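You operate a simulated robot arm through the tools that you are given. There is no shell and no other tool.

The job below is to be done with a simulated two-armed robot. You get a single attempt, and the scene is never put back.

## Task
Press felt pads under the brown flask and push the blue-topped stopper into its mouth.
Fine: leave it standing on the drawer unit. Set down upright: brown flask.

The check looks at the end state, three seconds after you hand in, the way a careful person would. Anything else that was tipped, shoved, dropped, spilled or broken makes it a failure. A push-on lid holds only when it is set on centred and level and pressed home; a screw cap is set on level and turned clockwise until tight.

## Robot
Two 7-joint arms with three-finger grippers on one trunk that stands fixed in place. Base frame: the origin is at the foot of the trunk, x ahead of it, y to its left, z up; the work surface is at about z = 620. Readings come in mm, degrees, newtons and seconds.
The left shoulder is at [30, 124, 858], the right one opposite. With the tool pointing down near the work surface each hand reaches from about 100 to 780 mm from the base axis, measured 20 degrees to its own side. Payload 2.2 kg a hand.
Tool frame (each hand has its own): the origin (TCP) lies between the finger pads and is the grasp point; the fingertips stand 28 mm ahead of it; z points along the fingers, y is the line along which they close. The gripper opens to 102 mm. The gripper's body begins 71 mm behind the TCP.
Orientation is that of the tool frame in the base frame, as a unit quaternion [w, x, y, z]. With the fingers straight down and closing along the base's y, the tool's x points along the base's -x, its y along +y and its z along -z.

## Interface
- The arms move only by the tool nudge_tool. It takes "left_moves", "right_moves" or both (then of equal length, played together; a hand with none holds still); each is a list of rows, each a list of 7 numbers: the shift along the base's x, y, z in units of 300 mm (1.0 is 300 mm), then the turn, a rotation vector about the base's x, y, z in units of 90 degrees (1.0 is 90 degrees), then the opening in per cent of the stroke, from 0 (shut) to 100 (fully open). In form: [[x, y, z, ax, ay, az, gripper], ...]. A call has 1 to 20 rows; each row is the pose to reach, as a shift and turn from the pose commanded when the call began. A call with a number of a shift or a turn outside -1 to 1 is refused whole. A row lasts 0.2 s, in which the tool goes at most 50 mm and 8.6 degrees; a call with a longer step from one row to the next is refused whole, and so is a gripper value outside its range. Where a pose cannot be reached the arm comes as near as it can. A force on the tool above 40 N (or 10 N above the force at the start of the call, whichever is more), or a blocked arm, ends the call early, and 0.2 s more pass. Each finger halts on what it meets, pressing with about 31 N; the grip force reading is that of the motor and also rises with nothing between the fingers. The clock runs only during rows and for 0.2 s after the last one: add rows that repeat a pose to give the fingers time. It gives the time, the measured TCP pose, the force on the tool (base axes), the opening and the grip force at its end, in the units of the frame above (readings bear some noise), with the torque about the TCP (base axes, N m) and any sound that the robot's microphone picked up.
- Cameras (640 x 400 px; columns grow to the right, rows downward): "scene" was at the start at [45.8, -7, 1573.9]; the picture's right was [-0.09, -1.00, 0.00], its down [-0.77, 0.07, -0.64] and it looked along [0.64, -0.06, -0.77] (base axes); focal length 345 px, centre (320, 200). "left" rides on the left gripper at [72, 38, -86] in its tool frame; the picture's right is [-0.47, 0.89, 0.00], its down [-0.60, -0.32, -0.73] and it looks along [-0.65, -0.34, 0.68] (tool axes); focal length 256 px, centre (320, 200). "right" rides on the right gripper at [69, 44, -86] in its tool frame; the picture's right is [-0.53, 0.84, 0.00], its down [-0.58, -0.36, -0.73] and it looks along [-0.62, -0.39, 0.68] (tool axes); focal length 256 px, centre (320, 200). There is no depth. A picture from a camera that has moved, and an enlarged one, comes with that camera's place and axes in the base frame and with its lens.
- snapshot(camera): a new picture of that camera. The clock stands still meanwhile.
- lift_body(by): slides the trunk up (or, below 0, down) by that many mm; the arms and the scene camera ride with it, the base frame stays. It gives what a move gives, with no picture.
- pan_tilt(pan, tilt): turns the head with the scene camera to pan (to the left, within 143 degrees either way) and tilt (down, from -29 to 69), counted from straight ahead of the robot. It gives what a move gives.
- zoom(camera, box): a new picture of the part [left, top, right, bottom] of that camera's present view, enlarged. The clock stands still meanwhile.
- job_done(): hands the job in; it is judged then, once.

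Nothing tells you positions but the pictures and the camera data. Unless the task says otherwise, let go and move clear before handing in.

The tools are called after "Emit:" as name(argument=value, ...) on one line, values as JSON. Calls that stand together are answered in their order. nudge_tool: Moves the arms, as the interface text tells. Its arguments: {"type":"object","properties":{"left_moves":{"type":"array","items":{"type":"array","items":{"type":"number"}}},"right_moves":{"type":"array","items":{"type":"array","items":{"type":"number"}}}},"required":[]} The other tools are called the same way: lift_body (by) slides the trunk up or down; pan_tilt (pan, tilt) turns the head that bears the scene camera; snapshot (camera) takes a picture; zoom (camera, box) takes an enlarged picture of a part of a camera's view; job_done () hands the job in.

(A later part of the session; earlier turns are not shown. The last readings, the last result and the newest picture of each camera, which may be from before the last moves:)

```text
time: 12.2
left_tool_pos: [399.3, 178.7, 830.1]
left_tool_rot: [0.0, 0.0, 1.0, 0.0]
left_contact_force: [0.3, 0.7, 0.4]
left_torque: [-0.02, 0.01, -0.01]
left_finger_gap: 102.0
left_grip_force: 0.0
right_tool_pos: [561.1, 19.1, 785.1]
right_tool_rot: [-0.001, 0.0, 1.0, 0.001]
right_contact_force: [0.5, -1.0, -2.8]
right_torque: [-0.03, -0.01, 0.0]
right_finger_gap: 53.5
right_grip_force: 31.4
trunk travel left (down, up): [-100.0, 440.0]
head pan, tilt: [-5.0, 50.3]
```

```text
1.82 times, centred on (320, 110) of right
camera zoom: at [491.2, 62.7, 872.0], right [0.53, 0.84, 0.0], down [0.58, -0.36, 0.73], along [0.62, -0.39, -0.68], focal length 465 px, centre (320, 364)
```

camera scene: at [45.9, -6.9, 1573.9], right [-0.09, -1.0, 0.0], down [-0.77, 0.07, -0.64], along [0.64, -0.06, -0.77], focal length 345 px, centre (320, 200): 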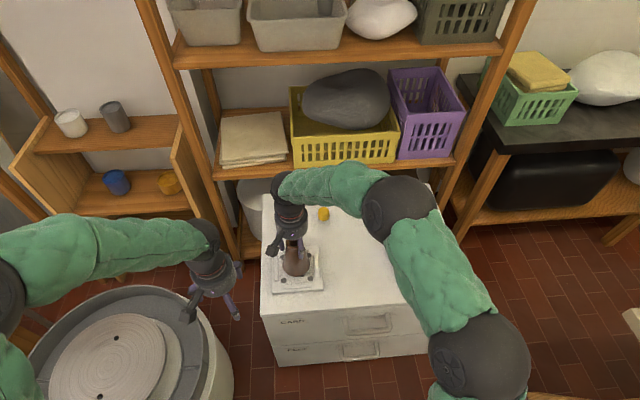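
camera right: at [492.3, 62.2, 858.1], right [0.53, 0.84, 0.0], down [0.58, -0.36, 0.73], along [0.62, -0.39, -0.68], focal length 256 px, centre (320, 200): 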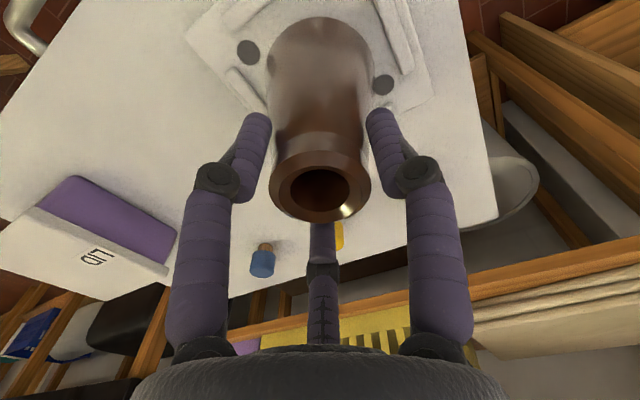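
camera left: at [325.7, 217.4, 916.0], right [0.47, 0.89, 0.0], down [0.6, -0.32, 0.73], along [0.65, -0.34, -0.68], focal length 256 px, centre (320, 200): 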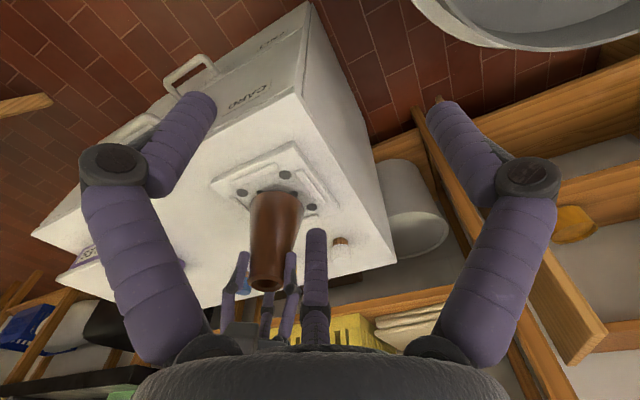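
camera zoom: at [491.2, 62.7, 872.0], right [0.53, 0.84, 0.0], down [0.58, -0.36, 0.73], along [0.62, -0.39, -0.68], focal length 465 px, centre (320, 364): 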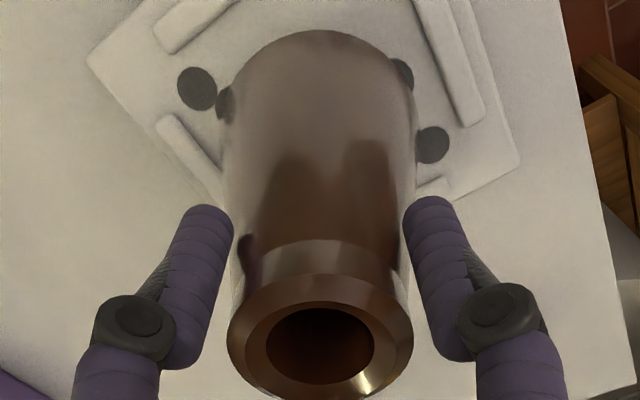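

There are dark discs still at their old places on the plate and others at the flask's bottom edge. I'll zoom in to tell them apart.

Emit:
zoom(camera="scene", box=[284, 250, 334, 290])

Emit:
zoom(camera="left", box=[250, 150, 330, 210])

Emit:
zoom(camera="right", box=[230, 0, 310, 80])

Emit:
zoom(camera="right", box=[330, 0, 410, 110])

```text
10.00 times, centred on (309, 270) of scene
camera zoom: at [46.1, -6.8, 1573.9], right [-0.09, -1.0, 0.0], down [-0.77, 0.07, -0.64], along [0.64, -0.06, -0.77], focal length 3446 px, centre (430, -500)
```

zoom: 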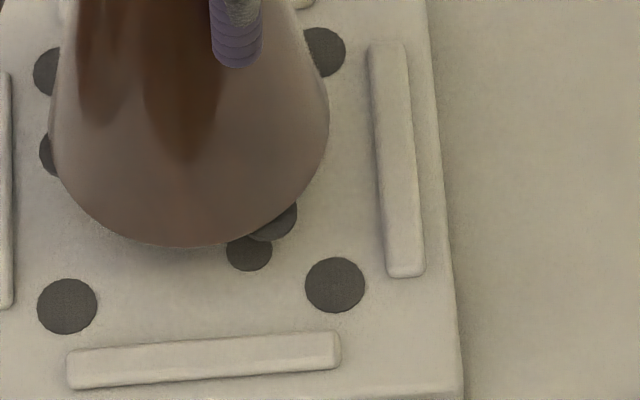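

```text
6.67 times, centred on (290, 180) of left
camera zoom: at [325.8, 217.4, 915.9], right [0.47, 0.89, 0.0], down [0.6, -0.32, 0.73], along [0.65, -0.34, -0.68], focal length 1707 px, centre (520, 333)
```

zoom: 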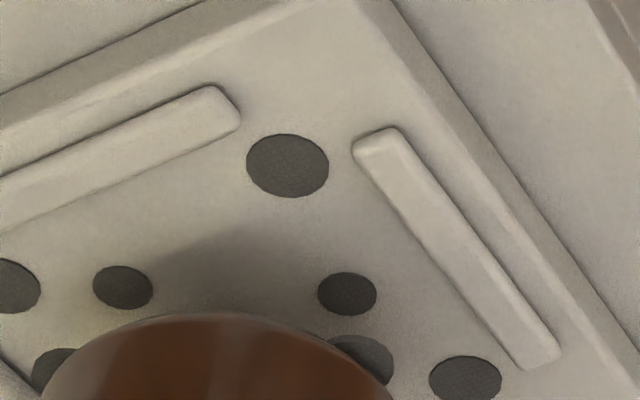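

```text
5.00 times, centred on (270, 40) of right
camera zoom: at [491.2, 62.7, 872.0], right [0.53, 0.84, 0.0], down [0.58, -0.36, 0.73], along [0.62, -0.39, -0.68], focal length 1280 px, centre (570, 1000)
```

zoom: 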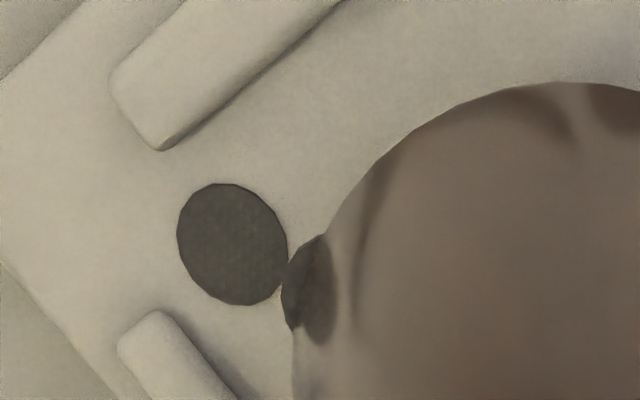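

```text
3.64 times, centred on (370, 55) of right
camera zoom: at [491.2, 62.7, 872.0], right [0.53, 0.84, 0.0], down [0.58, -0.36, 0.73], along [0.62, -0.39, -0.68], focal length 931 px, centre (138, 727)
```

zoom: 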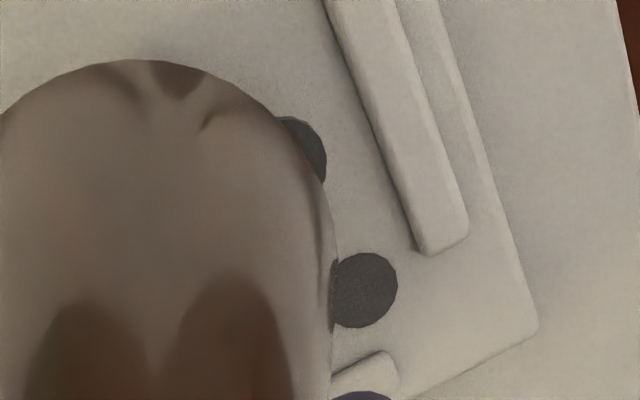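

The discs at the flask's edge travel with it, so pads are now under the flask and the discs left on the plate look like marks. I want to be sure all three are on, so I'll lift the flask clear and look at its underside with the left camera.

Emit:
nudge_tool(right_moves=[[0.0, 0.0, 0.08, 0, 0, 0, 20], [0.02, -0.01, 0.16, 0, 0, 0, 20], [0.05, -0.03, 0.24, 0, 0, 0, 20], [0.08, -0.055, 0.32, 0, 0, 0, 20], [0.11, -0.08, 0.4, 0, 0, 0, 20], [0.14, -0.1, 0.48, 0, 0, 0, 20], [0.165, -0.12, 0.56, 0, 0, 0, 20], [0.19, -0.137, 0.623, 0, 0, 0, 20]])

Emit:
snapshot(camera="scene")

Emit:
snapshot(camera="left")

```text
time: 14.0
left_tool_pos: [400.3, 179.7, 829.8]
left_tool_rot: [0.0, 0.001, 1.0, 0.0]
left_contact_force: [-0.4, 0.0, 0.0]
left_torque: [-0.04, 0.03, -0.01]
left_finger_gap: 101.9
left_grip_force: 0.0
right_tool_pos: [617.8, -21.8, 972.5]
right_tool_rot: [-0.001, 0.0, 1.0, 0.001]
right_contact_force: [0.0, -0.2, -2.4]
right_torque: [-0.01, 0.04, -0.02]
right_finger_gap: 53.2
right_grip_force: 30.9
trunk travel left (down, up): [-100.0, 440.0]
head pan, tilt: [-5.0, 50.3]
```

```text
taken
camera scene: at [45.9, -7.0, 1573.9], right [-0.09, -1.0, 0.0], down [-0.77, 0.07, -0.64], along [0.64, -0.06, -0.77], focal length 345 px, centre (320, 200)
```

scene: 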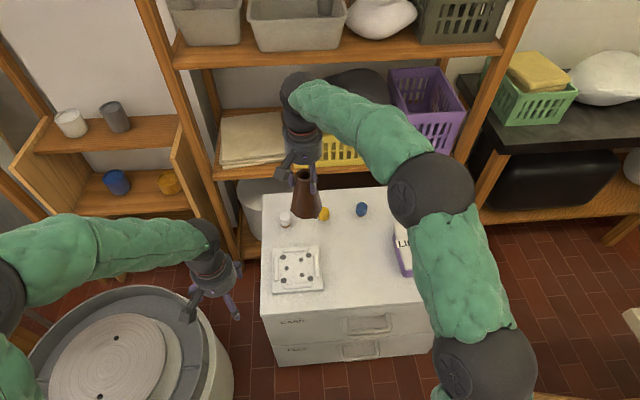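

```text
taken
camera left: at [325.7, 217.3, 916.0], right [0.47, 0.89, 0.0], down [0.6, -0.32, 0.73], along [0.65, -0.34, -0.68], focal length 256 px, centre (320, 200)
```

left: 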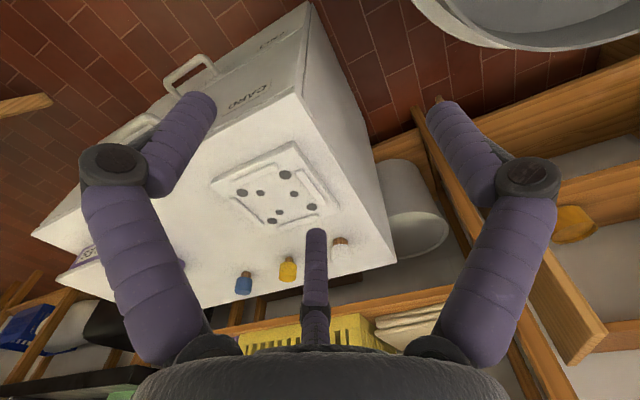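

All seven discs still show on the plate, and the flask's underside needs a look. I'll swing the left hand under and forward with its camera facing up.

Emit:
nudge_tool(left_moves=[[0.027, -0.047, -0.02, 0, -0.0833, 0, 100], [0.053, -0.093, -0.04, 0, -0.1667, 0, 100], [0.08, -0.14, -0.06, 0, -0.25, 0, 100], [0.107, -0.187, -0.08, 0, -0.3333, 0, 100], [0.134, -0.234, -0.1, 0, -0.4167, 0, 100], [0.16, -0.28, -0.12, 0, -0.5, 0, 100], [0.187, -0.327, -0.14, 0, -0.5833, 0, 100], [0.214, -0.374, -0.16, 0, -0.6667, 0, 100], [0.24, -0.42, -0.18, 0, -0.75, 0, 100], [0.267, -0.467, -0.2, 0, -0.8333, 0, 100]])

Emit:
snapshot(camera="left")

Emit:
snapshot(camera="scene")

```text
time: 16.2
left_tool_pos: [479.2, 38.6, 770.2]
left_tool_rot: [0.609, 0.0, 0.793, -0.001]
left_contact_force: [1.1, 0.7, -0.1]
left_torque: [0.0, -0.02, -0.03]
left_finger_gap: 101.9
left_grip_force: 0.1
right_tool_pos: [618.0, -22.6, 971.3]
right_tool_rot: [-0.001, 0.0, 1.0, -0.001]
right_contact_force: [0.1, -1.0, -3.7]
right_torque: [-0.01, 0.01, 0.03]
right_finger_gap: 52.9
right_grip_force: 31.5
trunk travel left (down, up): [-100.0, 440.0]
head pan, tilt: [-5.0, 50.3]
```

```text
taken
camera left: at [376.4, 75.6, 722.5], right [0.12, 0.89, 0.45], down [-0.55, -0.32, 0.77], along [0.83, -0.34, 0.45], focal length 256 px, centre (320, 200)
```

left: 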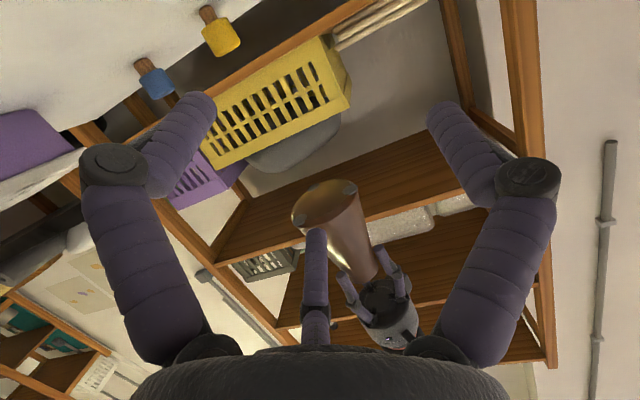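

```text
taken
camera scene: at [46.5, -7.2, 1573.9], right [-0.09, -1.0, 0.0], down [-0.77, 0.07, -0.64], along [0.64, -0.06, -0.77], focal length 345 px, centre (320, 200)
```

scene: 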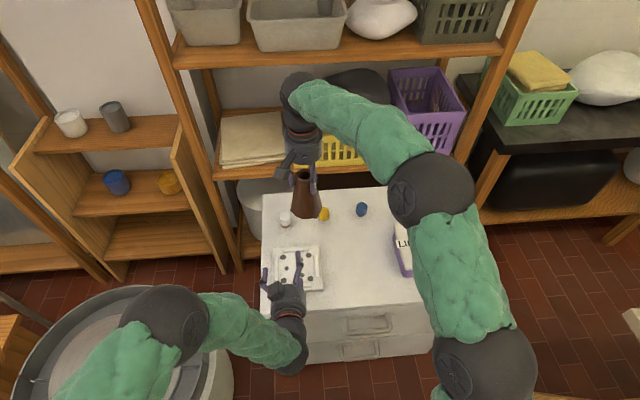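

Emit:
zoom(camera="left", box=[280, 170, 380, 235])

Emit:
zoom(camera="left", box=[100, 0, 260, 110])

```text
6.15 times, centred on (330, 202) of left
camera zoom: at [376.4, 75.6, 722.5], right [0.12, 0.89, 0.45], down [-0.55, -0.32, 0.77], along [0.83, -0.34, 0.45], focal length 1575 px, centre (258, 185)
```

zoom: 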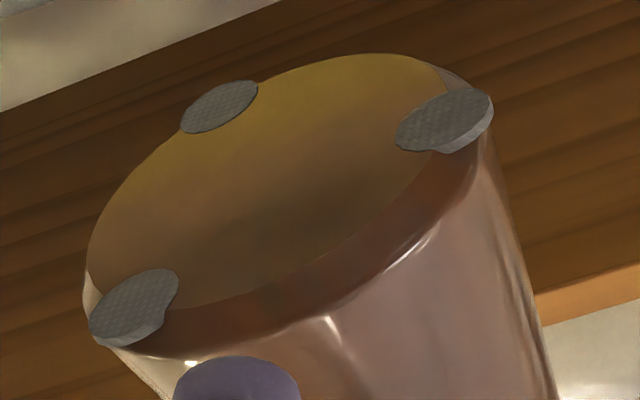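

```text
3.64 times, centred on (180, 55) of left
camera zoom: at [376.4, 75.6, 722.5], right [0.12, 0.89, 0.45], down [-0.55, -0.32, 0.77], along [0.83, -0.34, 0.45], focal length 931 px, centre (829, 727)
```

zoom: 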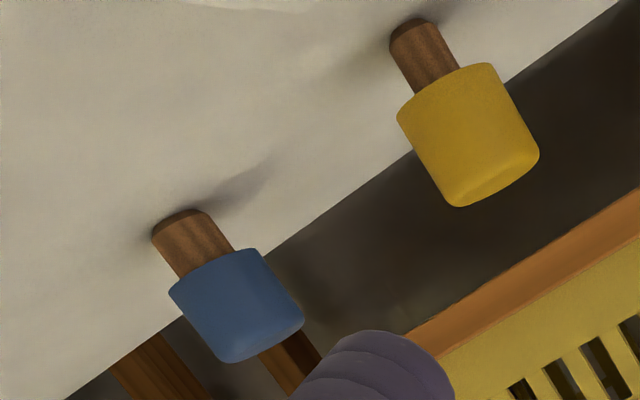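

All three felt pads sit evenly under the flask's base rim, so the pads are on. Now I'll bring the left hand back out and carry the flask toward its free spot near (537, -162).

Emit:
nudge_tool(left_moves=[[-0.027, 0.047, 0.02, 0, 0.0833, 0, 100], [-0.053, 0.093, 0.04, 0, 0.1667, 0, 100], [-0.08, 0.14, 0.06, 0, 0.25, 0, 100], [-0.107, 0.187, 0.08, 0, 0.3333, 0, 100], [-0.134, 0.234, 0.1, 0, 0.4167, 0, 100], [-0.16, 0.28, 0.12, 0, 0.5, 0, 100], [-0.187, 0.327, 0.14, 0, 0.5833, 0, 100], [-0.214, 0.374, 0.16, 0, 0.6667, 0, 100], [-0.24, 0.42, 0.18, 0, 0.75, 0, 100], [-0.267, 0.467, 0.2, 0, 0.8333, 0, 100]], right_moves=[[0, 0, 0, 0, 0, 0, 20], [0, 0, 0, 0, 0, 0, 20], [-0.02, -0.04, -0.02, 0, 0, 0, 20], [-0.05, -0.1, -0.06, 0, 0, 0, 20], [-0.09, -0.17, -0.12, 0, 0, 0, 20], [-0.13, -0.24, -0.2, 0, 0, 0, 20], [-0.17, -0.31, -0.28, 0, 0, 0, 20], [-0.21, -0.38, -0.36, 0, 0, 0, 20], [-0.25, -0.44, -0.45, 0, 0, 0, 20], [-0.27, -0.47, -0.54, 0, 0, 0, 20]])

Emit:
snapshot(camera="scene")

Emit:
zoom(camera="scene", box=[320, 200, 416, 280])

```text
time: 18.4
left_tool_pos: [399.8, 178.0, 831.0]
left_tool_rot: [-0.001, 0.001, 1.0, 0.0]
left_contact_force: [-0.4, 0.7, -0.4]
left_torque: [-0.02, 0.03, -0.02]
left_finger_gap: 101.9
left_grip_force: 0.1
right_tool_pos: [534.4, -162.9, 809.4]
right_tool_rot: [0.0, 0.0, 1.0, 0.0]
right_contact_force: [0.7, -0.5, -3.9]
right_torque: [0.0, 0.02, 0.01]
right_finger_gap: 52.8
right_grip_force: 30.9
trunk travel left (down, up): [-100.0, 440.0]
head pan, tilt: [-5.0, 50.3]
```

```text
taken
camera scene: at [46.4, -7.1, 1573.9], right [-0.09, -1.0, 0.0], down [-0.77, 0.07, -0.64], along [0.64, -0.06, -0.77], focal length 345 px, centre (320, 200)
```

scene: 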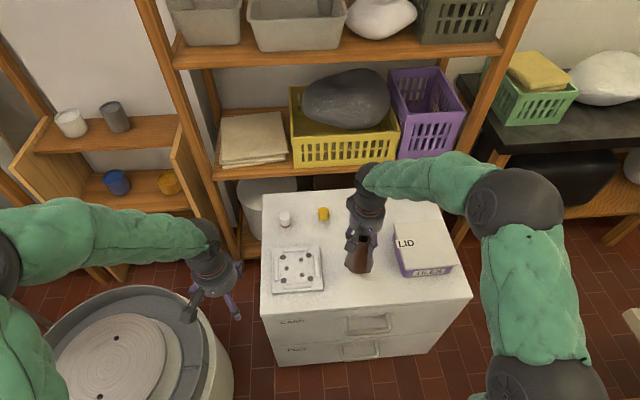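

```text
5.00 times, centred on (368, 240) of scene
camera zoom: at [46.4, -7.1, 1573.9], right [-0.09, -1.0, 0.0], down [-0.77, 0.07, -0.64], along [0.64, -0.06, -0.77], focal length 1723 px, centre (80, 0)
```

zoom: 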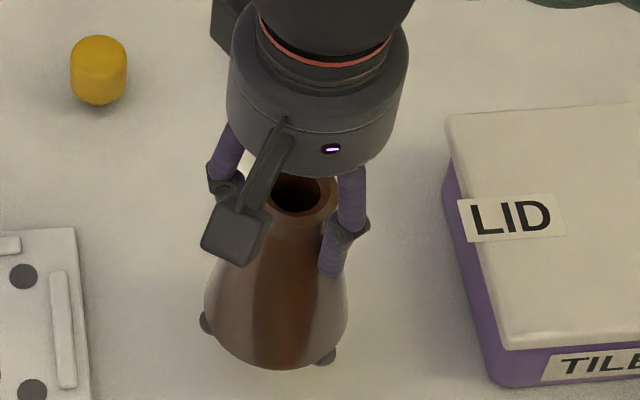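

The flask is over the free spot with its three pads visible at the base. I'll lower it gently until it touches down.

Emit:
nudge_tool(right_moves=[[0, 0, -0.07, 0, 0, 0, 20], [0, 0, -0.13, 0, 0, 0, 20], [0, 0, -0.18, 0, 0, 0, 20], [0, 0, -0.2, 0, 0, 0, 20], [0, 0, -0.21, 0, 0, 0, 20], [0, 0, -0.217, 0, 0, 0, 20], [0, 0, -0.223, 0, 0, 0, 20], [0, 0, -0.226, 0, 0, 0, 20]])

Emit:
zoom(camera="scene", box=[320, 210, 416, 290])

```text
time: 20.2
left_tool_pos: [399.2, 178.3, 830.3]
left_tool_rot: [-0.001, 0.0, 1.0, 0.0]
left_contact_force: [-0.3, -0.2, -0.2]
left_torque: [-0.02, 0.01, 0.0]
left_finger_gap: 102.0
left_grip_force: 0.2
right_tool_pos: [537.4, -163.1, 743.1]
right_tool_rot: [0.001, 0.0, 1.0, 0.0]
right_contact_force: [-0.2, 0.1, -2.2]
right_torque: [0.01, -0.01, 0.01]
right_finger_gap: 52.9
right_grip_force: 31.4
trunk travel left (down, up): [-100.0, 440.0]
head pan, tilt: [-5.0, 50.3]
```

```text
5.00 times, centred on (368, 250) of scene
camera zoom: at [46.0, -7.1, 1573.9], right [-0.09, -1.0, 0.0], down [-0.77, 0.07, -0.64], along [0.64, -0.06, -0.77], focal length 1723 px, centre (80, -50)
```

zoom: 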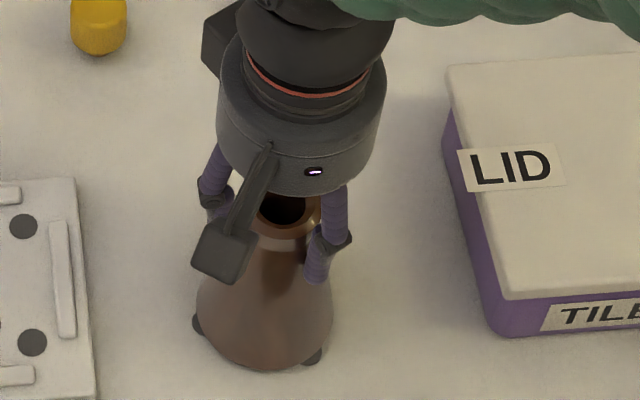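

It's still hanging with its weight on the hand. I'll keep easing it down in sub-millimetre steps.

Emit:
nudge_tool(right_moves=[[0, 0, -0.003, 0, 0, 0, 20], [0, 0, -0.006, 0, 0, 0, 20], [0, 0, -0.008, 0, 0, 0, 20], [0, 0, -0.01, 0, 0, 0, 20]])

```text
time: 21.2
left_tool_pos: [399.1, 177.6, 830.9]
left_tool_rot: [0.0, 0.001, 1.0, 0.0]
left_contact_force: [1.2, -0.6, -0.2]
left_torque: [0.03, 0.01, -0.01]
left_finger_gap: 102.0
left_grip_force: 0.1
right_tool_pos: [536.5, -162.1, 740.7]
right_tool_rot: [0.001, 0.001, 1.0, 0.001]
right_contact_force: [-0.9, 0.0, 2.4]
right_torque: [0.02, -0.03, 0.01]
right_finger_gap: 53.2
right_grip_force: 31.6
trunk travel left (down, up): [-100.0, 440.0]
head pan, tilt: [-5.0, 50.3]
```

Touchdown: the flask's weight is now on the surface through the pads. I'll press lightly to seat the pads, back off, then open the hand and rise clear.

Emit:
nudge_tool(right_moves=[[0, 0, -0.003, 0, 0, 0, 20], [0, 0, -0.006, 0, 0, 0, 20], [0, 0, -0.009, 0, 0, 0, 20], [0, 0, -0.009, 0, 0, 0, 20], [0, 0, -0.005, 0, 0, 0, 20], [0, 0, 0.0, 0, 0, 0, 20], [0, 0, 0.0, 0, 0, 0, 60], [0, 0, 0.0, 0, 0, 0, 80], [0, 0, 0.0, 0, 0, 0, 100], [0, 0, 0.0, 0, 0, 0, 100], [0, 0, 0.0, 0, 0, 0, 100]])

Emit:
snapshot(camera="right")

Emit:
zoom(camera="scene", box=[320, 210, 416, 290])

```text
time: 23.6
left_tool_pos: [398.9, 179.4, 830.1]
left_tool_rot: [0.0, 0.001, 1.0, 0.001]
left_contact_force: [0.2, 0.6, -0.2]
left_torque: [-0.05, 0.05, -0.01]
left_finger_gap: 102.0
left_grip_force: 0.0
right_tool_pos: [536.2, -161.6, 738.8]
right_tool_rot: [-0.001, 0.001, 1.0, 0.0]
right_contact_force: [1.2, -0.1, -0.5]
right_torque: [-0.04, 0.02, -0.01]
right_finger_gap: 101.8
right_grip_force: 0.0
trunk travel left (down, up): [-100.0, 440.0]
head pan, tilt: [-5.0, 50.3]
```

```text
taken
camera right: at [467.5, -119.2, 826.3], right [0.54, 0.84, 0.0], down [0.58, -0.37, 0.73], along [0.62, -0.39, -0.68], focal length 256 px, centre (320, 200)
```

right: 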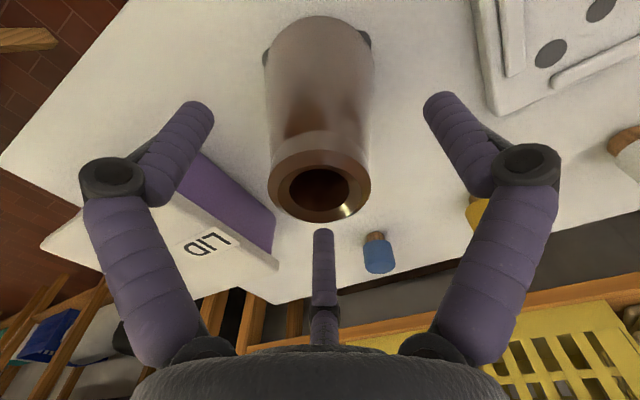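

```text
5.00 times, centred on (368, 250) of scene
camera zoom: at [45.7, -7.0, 1573.9], right [-0.09, -1.0, 0.0], down [-0.77, 0.07, -0.64], along [0.64, -0.06, -0.77], focal length 1723 px, centre (80, -50)
```

zoom: 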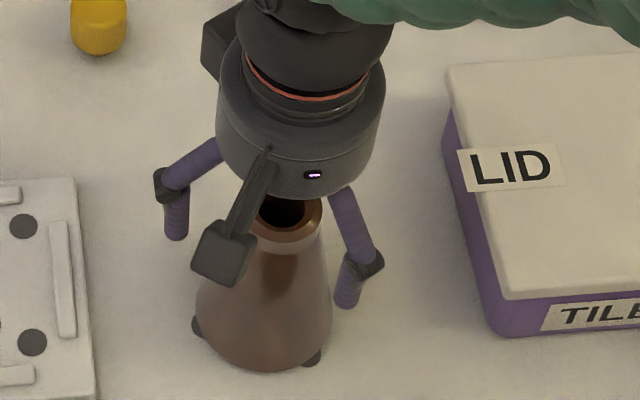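

The flask stands upright on its pads, released. Before leaving, I'll measure its mouth relative to the tool centre for the later insertion.

Emit:
zoom(camera="right", box=[256, 130, 384, 230])

Emit:
zoom(camera="left", box=[90, 150, 330, 310])

```text
4.00 times, centred on (320, 180) of right
camera zoom: at [467.5, -119.2, 826.3], right [0.54, 0.84, 0.0], down [0.58, -0.37, 0.73], along [0.62, -0.39, -0.68], focal length 1024 px, centre (320, 280)
```

zoom: 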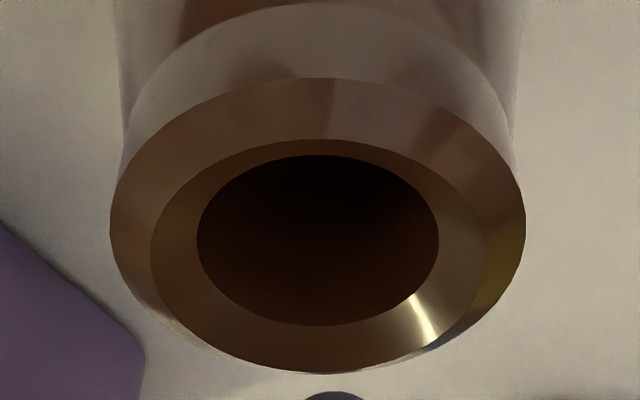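

```text
2.50 times, centred on (210, 230) of left
camera zoom: at [325.6, 216.1, 916.0], right [0.47, 0.88, 0.0], down [0.6, -0.32, 0.73], along [0.65, -0.34, -0.68], focal length 640 px, centre (595, 125)
```

zoom: 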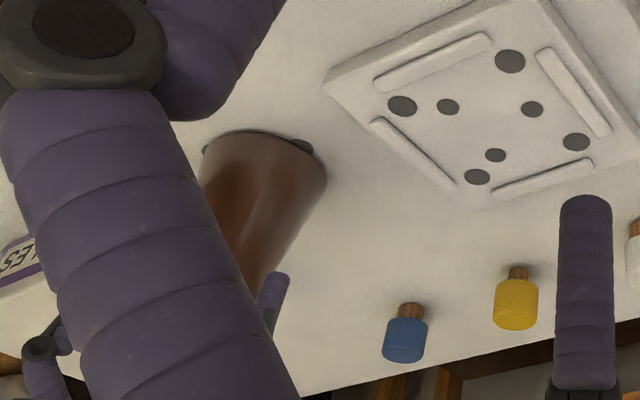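

The mouth sits within about 0.3 mm of where it was in the grip, so the flask axis is essentially the tool centre at (537, -162). I'll rise straight up clear of the rim and head for the blue stopper, checking reach on the way.

Emit:
nudge_tool(right_moves=[[0, 0, 0.1, 0, 0, 0, 100], [0, 0, 0.2, 0, 0, 0, 100], [0, 0, 0.3, 0, 0, 0, 100], [0.1, -0.02, 0.3, 0, 0, 0, 100], [0.22, -0.05, 0.28, 0, 0, 0, 100], [0.34, -0.08, 0.25, 0, 0, 0, 100], [0.46, -0.11, 0.2, 0, 0, 0, 100], [0.58, -0.14, 0.15, 0, 0, 0, 100], [0.677, -0.157, 0.13, 0, 0, 0, 100], [0.677, -0.157, 0.13, 0, 0, 0, 100]])

Emit:
snapshot(camera="right")

Emit:
snapshot(camera="scene")

```text
time: 25.8
left_tool_pos: [398.3, 177.4, 831.7]
left_tool_rot: [0.0, 0.001, 1.0, 0.0]
left_contact_force: [0.1, -0.8, 0.3]
left_torque: [0.02, -0.02, 0.02]
left_finger_gap: 102.0
left_grip_force: 0.0
right_tool_pos: [740.4, -210.0, 778.0]
right_tool_rot: [0.0, 0.0, 1.0, 0.0]
right_contact_force: [0.3, 0.8, -0.4]
right_torque: [-0.01, 0.01, 0.02]
right_finger_gap: 102.1
right_grip_force: 0.0
trunk travel left (down, up): [-100.0, 440.0]
head pan, tilt: [-5.0, 50.3]
```

```text
taken
camera right: at [670.2, -167.4, 865.3], right [0.54, 0.84, 0.0], down [0.58, -0.37, 0.73], along [0.62, -0.39, -0.68], focal length 256 px, centre (320, 200)
```

right: 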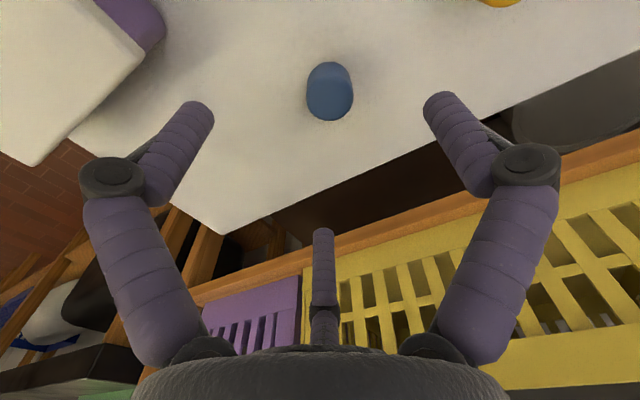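

```text
taken
camera scene: at [45.4, -7.0, 1574.0], right [-0.09, -1.0, 0.0], down [-0.77, 0.07, -0.64], along [0.64, -0.06, -0.77], focal length 345 px, centre (320, 200)
```

scene: 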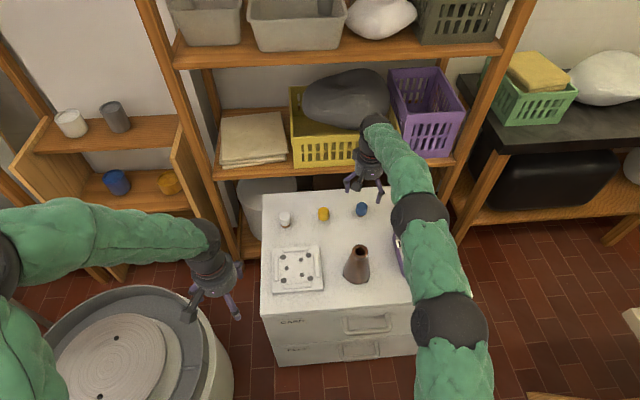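

The hand reaches here with the tool straight down and no shortfall. I'll zoom on the stopper to refine its position.

Emit:
zoom(camera="right", box=[280, 40, 380, 140])

Emit:
zoom(camera="scene", box=[330, 160, 400, 225])

```text
4.00 times, centred on (330, 90) of right
camera zoom: at [670.2, -167.4, 865.3], right [0.54, 0.84, 0.0], down [0.58, -0.37, 0.73], along [0.62, -0.39, -0.68], focal length 1024 px, centre (280, 640)
```

zoom: 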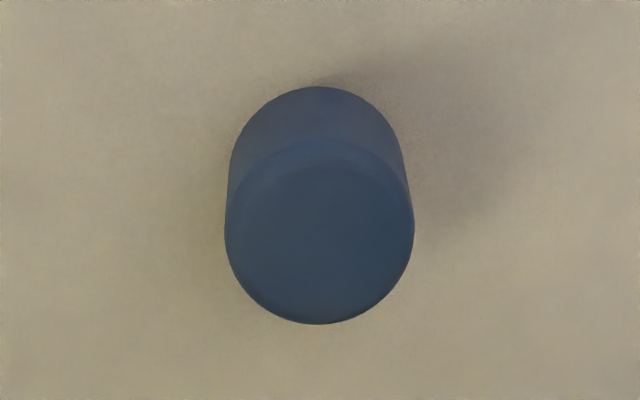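

```text
6.15 times, centred on (365, 192) of scene
camera zoom: at [45.4, -7.0, 1574.0], right [-0.09, -1.0, 0.0], down [-0.77, 0.07, -0.64], along [0.64, -0.06, -0.77], focal length 2121 px, centre (43, 246)
```

zoom: 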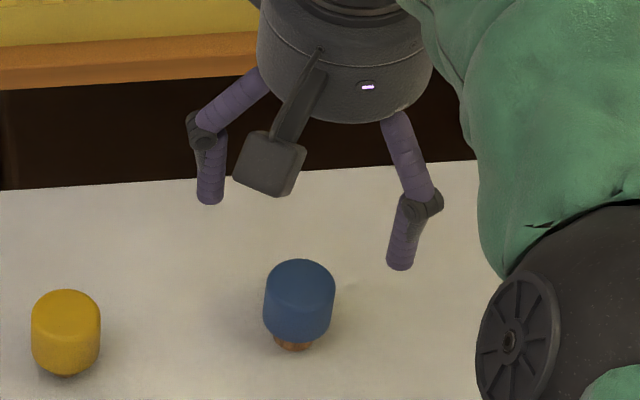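

Estimates put the stopper near (757, -211) with its cap top at z≈666. I'll descend to just above it and re-measure at close range.

Emit:
nudge_tool(right_moves=[[0.02, -0.002, -0.07, 0, 0, 0, 100], [0.04, -0.004, -0.14, 0, 0, 0, 100], [0.0553, -0.0053, -0.2, 0, 0, 0, 100], [0.0553, -0.0053, -0.24, 0, 0, 0, 100], [0.0553, -0.0053, -0.26, 0, 0, 0, 100], [0.0553, -0.0053, -0.26, 0, 0, 0, 100]])

Emit:
snapshot(camera="right")

Emit:
zoom(camera="right", box=[256, 80, 384, 180])

Emit:
zoom(camera="scene", box=[330, 160, 400, 225])

```text
time: 27.2
left_tool_pos: [398.8, 178.5, 831.1]
left_tool_rot: [-0.001, 0.0, 1.0, 0.001]
left_contact_force: [-0.6, 0.0, 0.0]
left_torque: [0.03, 0.02, -0.03]
left_finger_gap: 102.2
left_grip_force: 0.0
right_tool_pos: [749.6, -209.0, 700.7]
right_tool_rot: [0.0, 0.0, 1.0, 0.0]
right_contact_force: [-0.8, 0.6, 0.1]
right_torque: [-0.03, 0.05, -0.01]
right_finger_gap: 102.2
right_grip_force: 0.1
right hand out of reach, approached as far as the arm can: row 3, 4, 5, 6
trunk travel left (down, up): [-100.0, 440.0]
head pan, tilt: [-5.0, 50.3]
```

```text
taken
camera right: at [680.5, -166.7, 787.8], right [0.53, 0.84, 0.0], down [0.58, -0.36, 0.73], along [0.62, -0.39, -0.68], focal length 256 px, centre (320, 200)
```

right: 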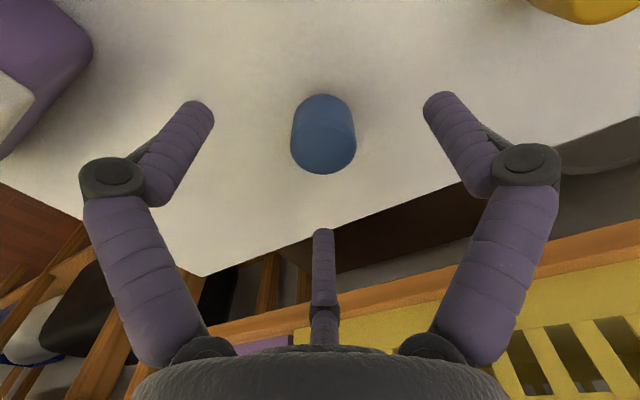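

```text
4.00 times, centred on (320, 130) of right
camera zoom: at [680.5, -166.7, 787.8], right [0.53, 0.84, 0.0], down [0.58, -0.36, 0.73], along [0.62, -0.39, -0.68], focal length 1024 px, centre (320, 480)
```

zoom: 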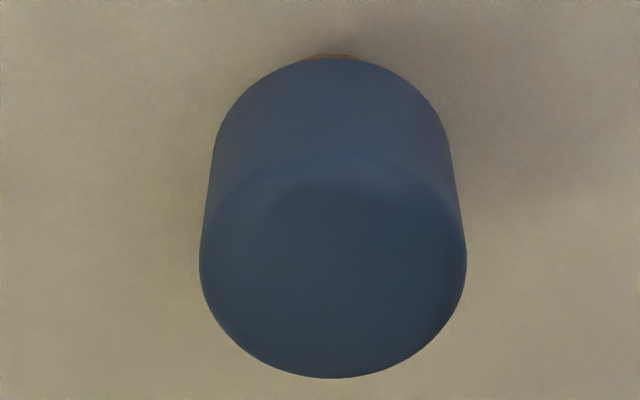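

```text
6.15 times, centred on (365, 192) of scene
camera zoom: at [45.9, -6.9, 1573.9], right [-0.09, -1.0, 0.0], down [-0.77, 0.07, -0.64], along [0.64, -0.06, -0.77], focal length 2121 px, centre (43, 246)
```

zoom: 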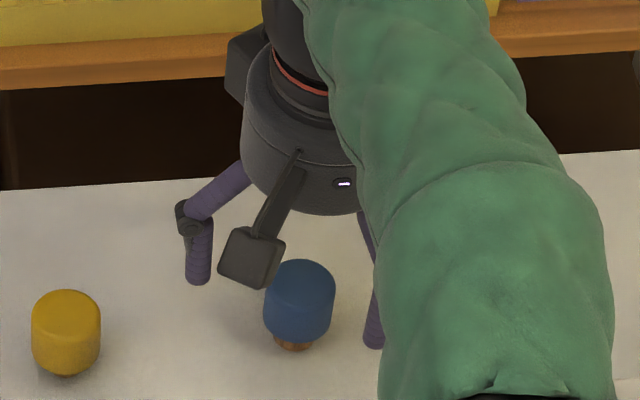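

At this height the arm falls about 8 mm short, so I'll pitch the fingers 10° forward to gain reach. I'll rise slightly while doing so.

Emit:
nudge_tool(right_moves=[[0, 0, 0.03, 0, 0, 0, 100], [0, 0, 0.067, 0, -0.0556, 0, 100], [0, 0, 0.067, 0, -0.1111, 0, 100], [0, 0, 0.067, 0, -0.1111, 0, 100]])

Emit:
snapshot(camera="right")

```text
time: 28.2
left_tool_pos: [399.3, 178.0, 830.9]
left_tool_rot: [-0.001, 0.0, 1.0, 0.0]
left_contact_force: [0.1, -0.4, 0.1]
left_torque: [0.01, -0.02, -0.01]
left_finger_gap: 102.2
left_grip_force: 0.0
right_tool_pos: [750.5, -209.7, 720.6]
right_tool_rot: [0.088, 0.0, 0.996, 0.0]
right_contact_force: [0.3, 0.4, 0.6]
right_torque: [-0.01, -0.07, -0.01]
right_finger_gap: 101.9
right_grip_force: 0.3
trunk travel left (down, up): [-100.0, 440.0]
head pan, tilt: [-5.0, 50.3]
```

```text
taken
camera right: at [667.0, -167.1, 794.6], right [0.53, 0.84, 0.09], down [0.44, -0.36, 0.82], along [0.73, -0.39, -0.56], focal length 256 px, centre (320, 200)
```

right: 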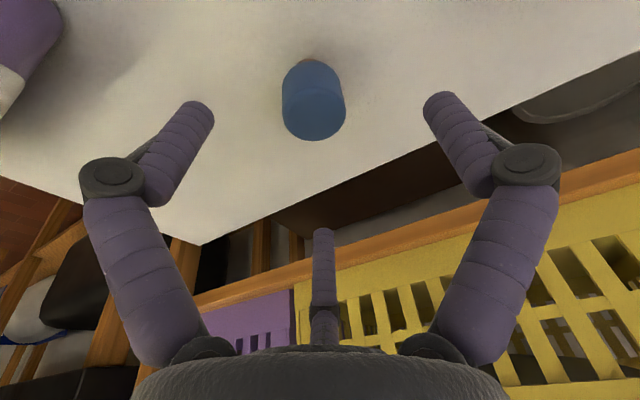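

The pitch took, and the commanded pose was reset to the reached one. I'll move toward (755, -211, 690) and take another close look.

Emit:
nudge_tool(right_moves=[[0.01, -0.003, -0.04, 0, 0, 0, 100], [0.0167, -0.004, -0.08, 0, 0, 0, 100], [0.0167, -0.004, -0.1, 0, 0, 0, 100], [0.0167, -0.004, -0.1, 0, 0, 0, 100]])

Emit:
snapshot(camera="right")

Emit:
zoom(camera="right", box=[256, 80, 384, 180])

Emit:
zoom(camera="scene", box=[330, 160, 400, 225])

```text
time: 29.2
left_tool_pos: [399.9, 179.1, 831.1]
left_tool_rot: [0.0, 0.0, 1.0, 0.0]
left_contact_force: [0.6, 0.0, 0.0]
left_torque: [0.0, -0.01, 0.0]
left_finger_gap: 102.1
left_grip_force: 0.0
right_tool_pos: [755.4, -211.4, 690.9]
right_tool_rot: [0.087, 0.001, 0.996, 0.0]
right_contact_force: [-0.5, 0.1, 1.7]
right_torque: [-0.01, 0.01, -0.01]
right_finger_gap: 101.9
right_grip_force: 0.1
trunk travel left (down, up): [-100.0, 440.0]
head pan, tilt: [-5.0, 50.3]
```

```text
taken
camera right: at [671.6, -168.9, 764.3], right [0.53, 0.84, 0.09], down [0.44, -0.36, 0.82], along [0.73, -0.39, -0.56], focal length 256 px, centre (320, 200)
```

right: 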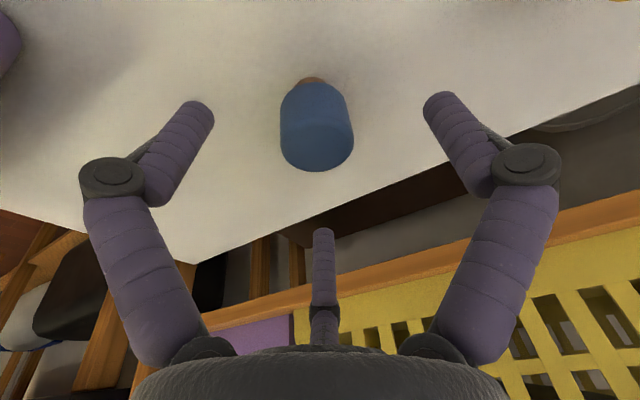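

```text
4.00 times, centred on (320, 130) of right
camera zoom: at [671.6, -168.9, 764.3], right [0.53, 0.84, 0.09], down [0.44, -0.36, 0.82], along [0.73, -0.39, -0.56], focal length 1024 px, centre (320, 480)
```

zoom: 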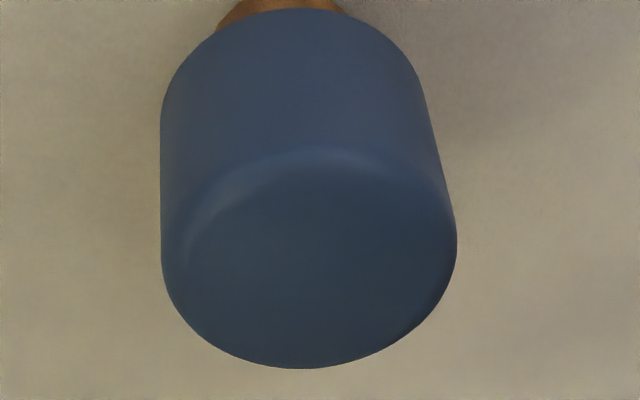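

```text
6.15 times, centred on (365, 192) of scene
camera zoom: at [45.8, -7.0, 1573.9], right [-0.09, -1.0, 0.0], down [-0.77, 0.07, -0.64], along [0.64, -0.06, -0.77], focal length 2121 px, centre (43, 246)
```

zoom: 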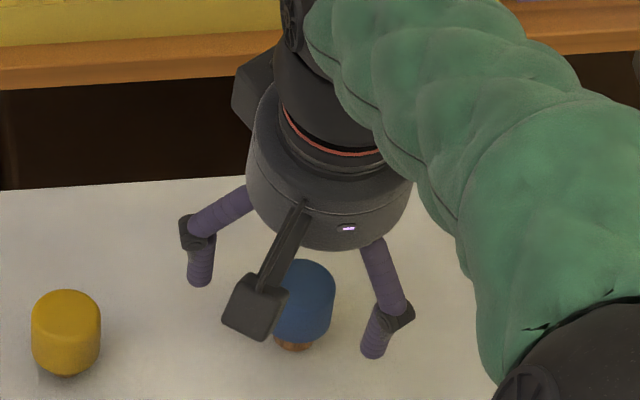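

Cross-checking both cameras puts the stopper at about (757.3, -211). I'll lower so the fingertips sit beside the cap, just above its lower edge, then close gradually.

Emit:
nudge_tool(right_moves=[[-0.0023, -0.001, -0.02, 0, 0, 0, 100], [-0.0023, -0.001, -0.045, 0, 0, 0, 100], [-0.0023, -0.001, -0.0687, 0, 0, 0, 100], [-0.0023, -0.001, -0.0687, 0, 0, 0, 80], [-0.0023, -0.001, -0.0687, 0, 0, 0, 65], [-0.0023, -0.001, -0.0687, 0, 0, 0, 55], [-0.0023, -0.001, -0.0687, 0, 0, 0, 48], [-0.0023, -0.001, -0.0687, 0, 0, 0, 44]])

Emit:
snapshot(camera="right")

Emit:
zoom(camera="scene", box=[330, 170, 400, 225])

```text
time: 31.0
left_tool_pos: [399.5, 178.1, 830.3]
left_tool_rot: [0.0, 0.0, 1.0, 0.001]
left_contact_force: [-0.5, 0.4, 0.0]
left_torque: [0.01, 0.01, 0.03]
left_finger_gap: 102.0
left_grip_force: 0.0
right_tool_pos: [755.6, -211.7, 670.1]
right_tool_rot: [0.088, 0.0, 0.996, 0.0]
right_contact_force: [0.8, -0.1, 0.0]
right_torque: [-0.01, -0.04, 0.03]
right_finger_gap: 44.9
right_grip_force: 0.0
trunk travel left (down, up): [-100.0, 440.0]
head pan, tilt: [-5.0, 50.3]
```

```text
taken
camera right: at [671.9, -169.3, 743.8], right [0.53, 0.84, 0.09], down [0.44, -0.36, 0.82], along [0.73, -0.39, -0.56], focal length 256 px, centre (320, 200)
```

right: 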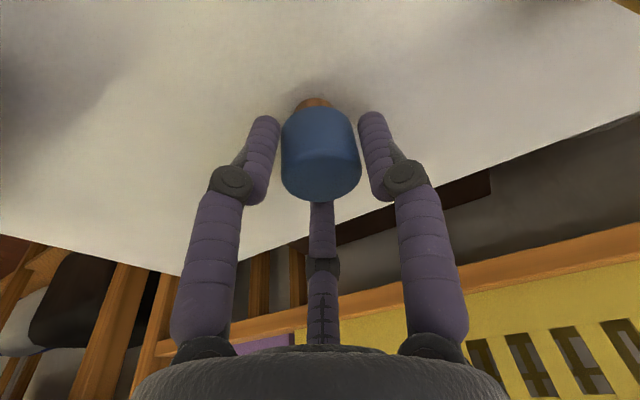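

```text
7.27 times, centred on (365, 198) of scene
camera zoom: at [45.8, -7.0, 1573.9], right [-0.09, -1.0, 0.0], down [-0.77, 0.07, -0.64], along [0.64, -0.06, -0.77], focal length 2506 px, centre (-7, 218)
```

zoom: 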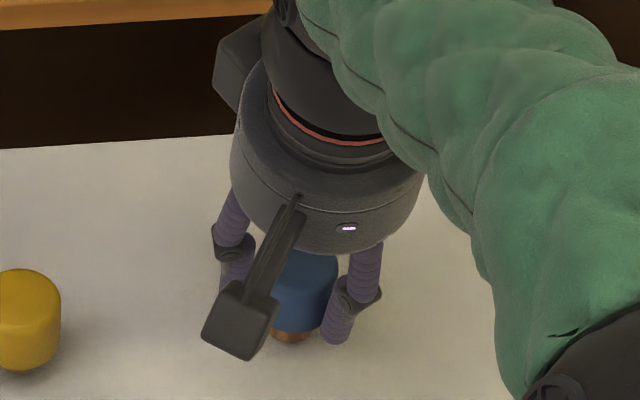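

The cap is centred between the fingers at a 45 mm gap. I'll close the last few millimetres slowly.

Emit:
nudge_tool(right_moves=[[0, 0, 0, 0, 0, 0, 41], [0, 0, 0, 0, 0, 0, 39], [0, 0, 0, 0, 0, 0, 37], [0, 0, 0, 0, 0, 0, 34], [0, 0, 0, 0, 0, 0, 25], [0, 0, 0, 0, 0, 0, 15]])

Emit:
zoom(camera="right", box=[220, 80, 420, 230])

Emit:
zoom(camera="scene", box=[330, 170, 400, 225])

```text
time: 32.4
left_tool_pos: [399.1, 178.4, 830.1]
left_tool_rot: [0.0, 0.0, 1.0, 0.0]
left_contact_force: [-0.3, 0.1, -0.1]
left_torque: [0.01, -0.03, 0.01]
left_finger_gap: 101.9
left_grip_force: 0.2
right_tool_pos: [755.3, -211.9, 669.8]
right_tool_rot: [0.087, 0.0, 0.996, 0.0]
right_contact_force: [-0.5, -1.0, 0.0]
right_torque: [0.02, 0.01, 0.02]
right_finger_gap: 38.2
right_grip_force: 31.5
trunk travel left (down, up): [-100.0, 440.0]
head pan, tilt: [-5.0, 50.3]
```

```text
2.67 times, centred on (320, 155) of right
camera zoom: at [671.9, -169.3, 743.9], right [0.53, 0.84, 0.09], down [0.44, -0.36, 0.82], along [0.73, -0.39, -0.56], focal length 683 px, centre (320, 320)
```

zoom: 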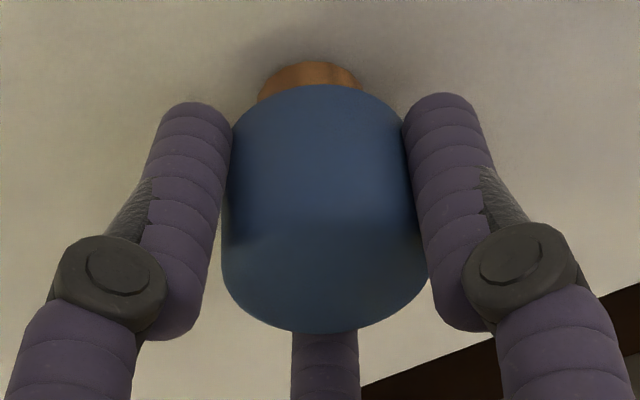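

```text
7.27 times, centred on (365, 198) of scene
camera zoom: at [45.8, -7.0, 1573.9], right [-0.09, -1.0, 0.0], down [-0.77, 0.07, -0.64], along [0.64, -0.06, -0.77], focal length 2506 px, centre (-7, 218)
```

zoom: 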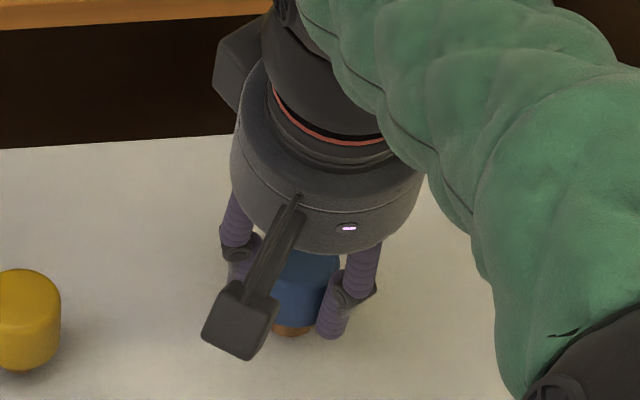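

The cap is gripped at 38.2 mm and still upright. I'll lift it a little and see how it sits in the fingers.

Emit:
nudge_tool(right_moves=[[0, 0, 0.02, 0, 0, 0, 15], [0, 0, 0.06, 0, 0, 0, 15], [0, 0, 0.1, 0, 0, 0, 15], [-0.05, 0.02, 0.15, 0, 0, 0, 15], [-0.15, 0.06, 0.2, 0, 0, 0, 15], [-0.25, 0.1, 0.2, 0, 0, 0, 15], [-0.3, 0.12, 0.2, 0, 0, 0, 15], [-0.3, 0.12, 0.2, 0, 0, 0, 15]])

Emit:
snapshot(camera="right")

Emit:
snapshot(camera="left")

Emit:
snapshot(camera="scene")

```text
time: 34.2
left_tool_pos: [399.3, 178.2, 830.4]
left_tool_rot: [0.001, 0.001, 1.0, 0.0]
left_contact_force: [0.3, 0.3, -0.5]
left_torque: [0.0, 0.0, 0.03]
left_finger_gap: 101.8
left_grip_force: 0.0
right_tool_pos: [664.3, -174.8, 731.2]
right_tool_rot: [0.087, 0.0, 0.996, 0.0]
right_contact_force: [1.4, 0.7, -0.3]
right_torque: [-0.04, 0.01, -0.02]
right_finger_gap: 37.7
right_grip_force: 30.7
trunk travel left (down, up): [-100.0, 440.0]
head pan, tilt: [-5.0, 50.3]
```

```text
taken
camera right: at [580.4, -132.6, 804.7], right [0.53, 0.85, 0.09], down [0.44, -0.36, 0.82], along [0.73, -0.39, -0.56], focal length 256 px, centre (320, 200)
```

right: 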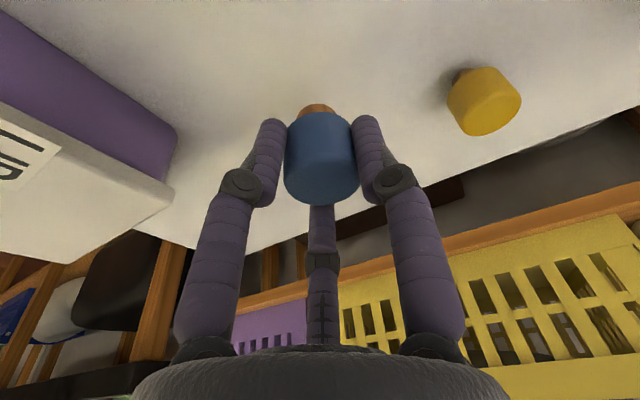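

```text
taken
camera left: at [325.7, 216.0, 916.0], right [0.47, 0.88, 0.0], down [0.6, -0.32, 0.73], along [0.65, -0.34, -0.68], focal length 256 px, centre (320, 200)
```

left: 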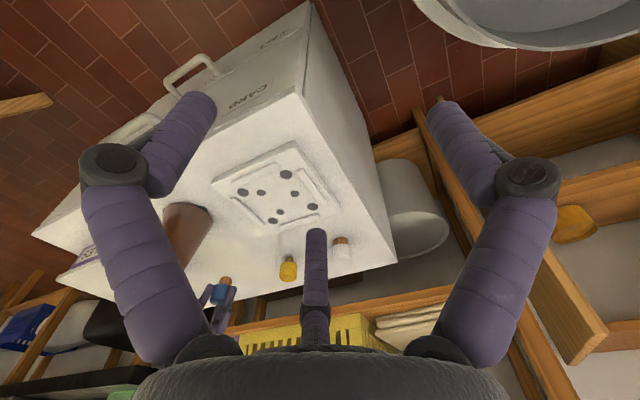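

```text
taken
camera scene: at [45.8, -7.0, 1573.9], right [-0.09, -1.0, 0.0], down [-0.77, 0.07, -0.64], along [0.64, -0.06, -0.77], focal length 345 px, centre (320, 200)
```

scene: 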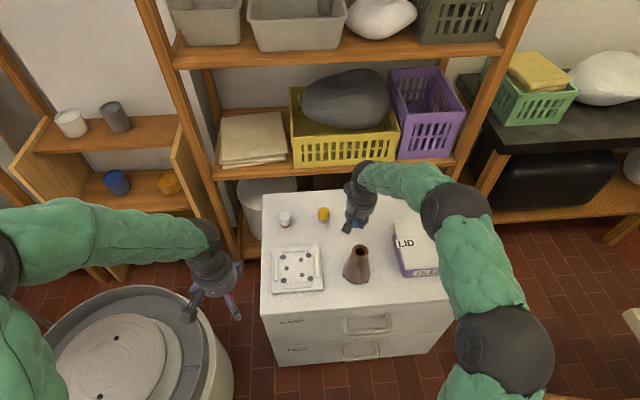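

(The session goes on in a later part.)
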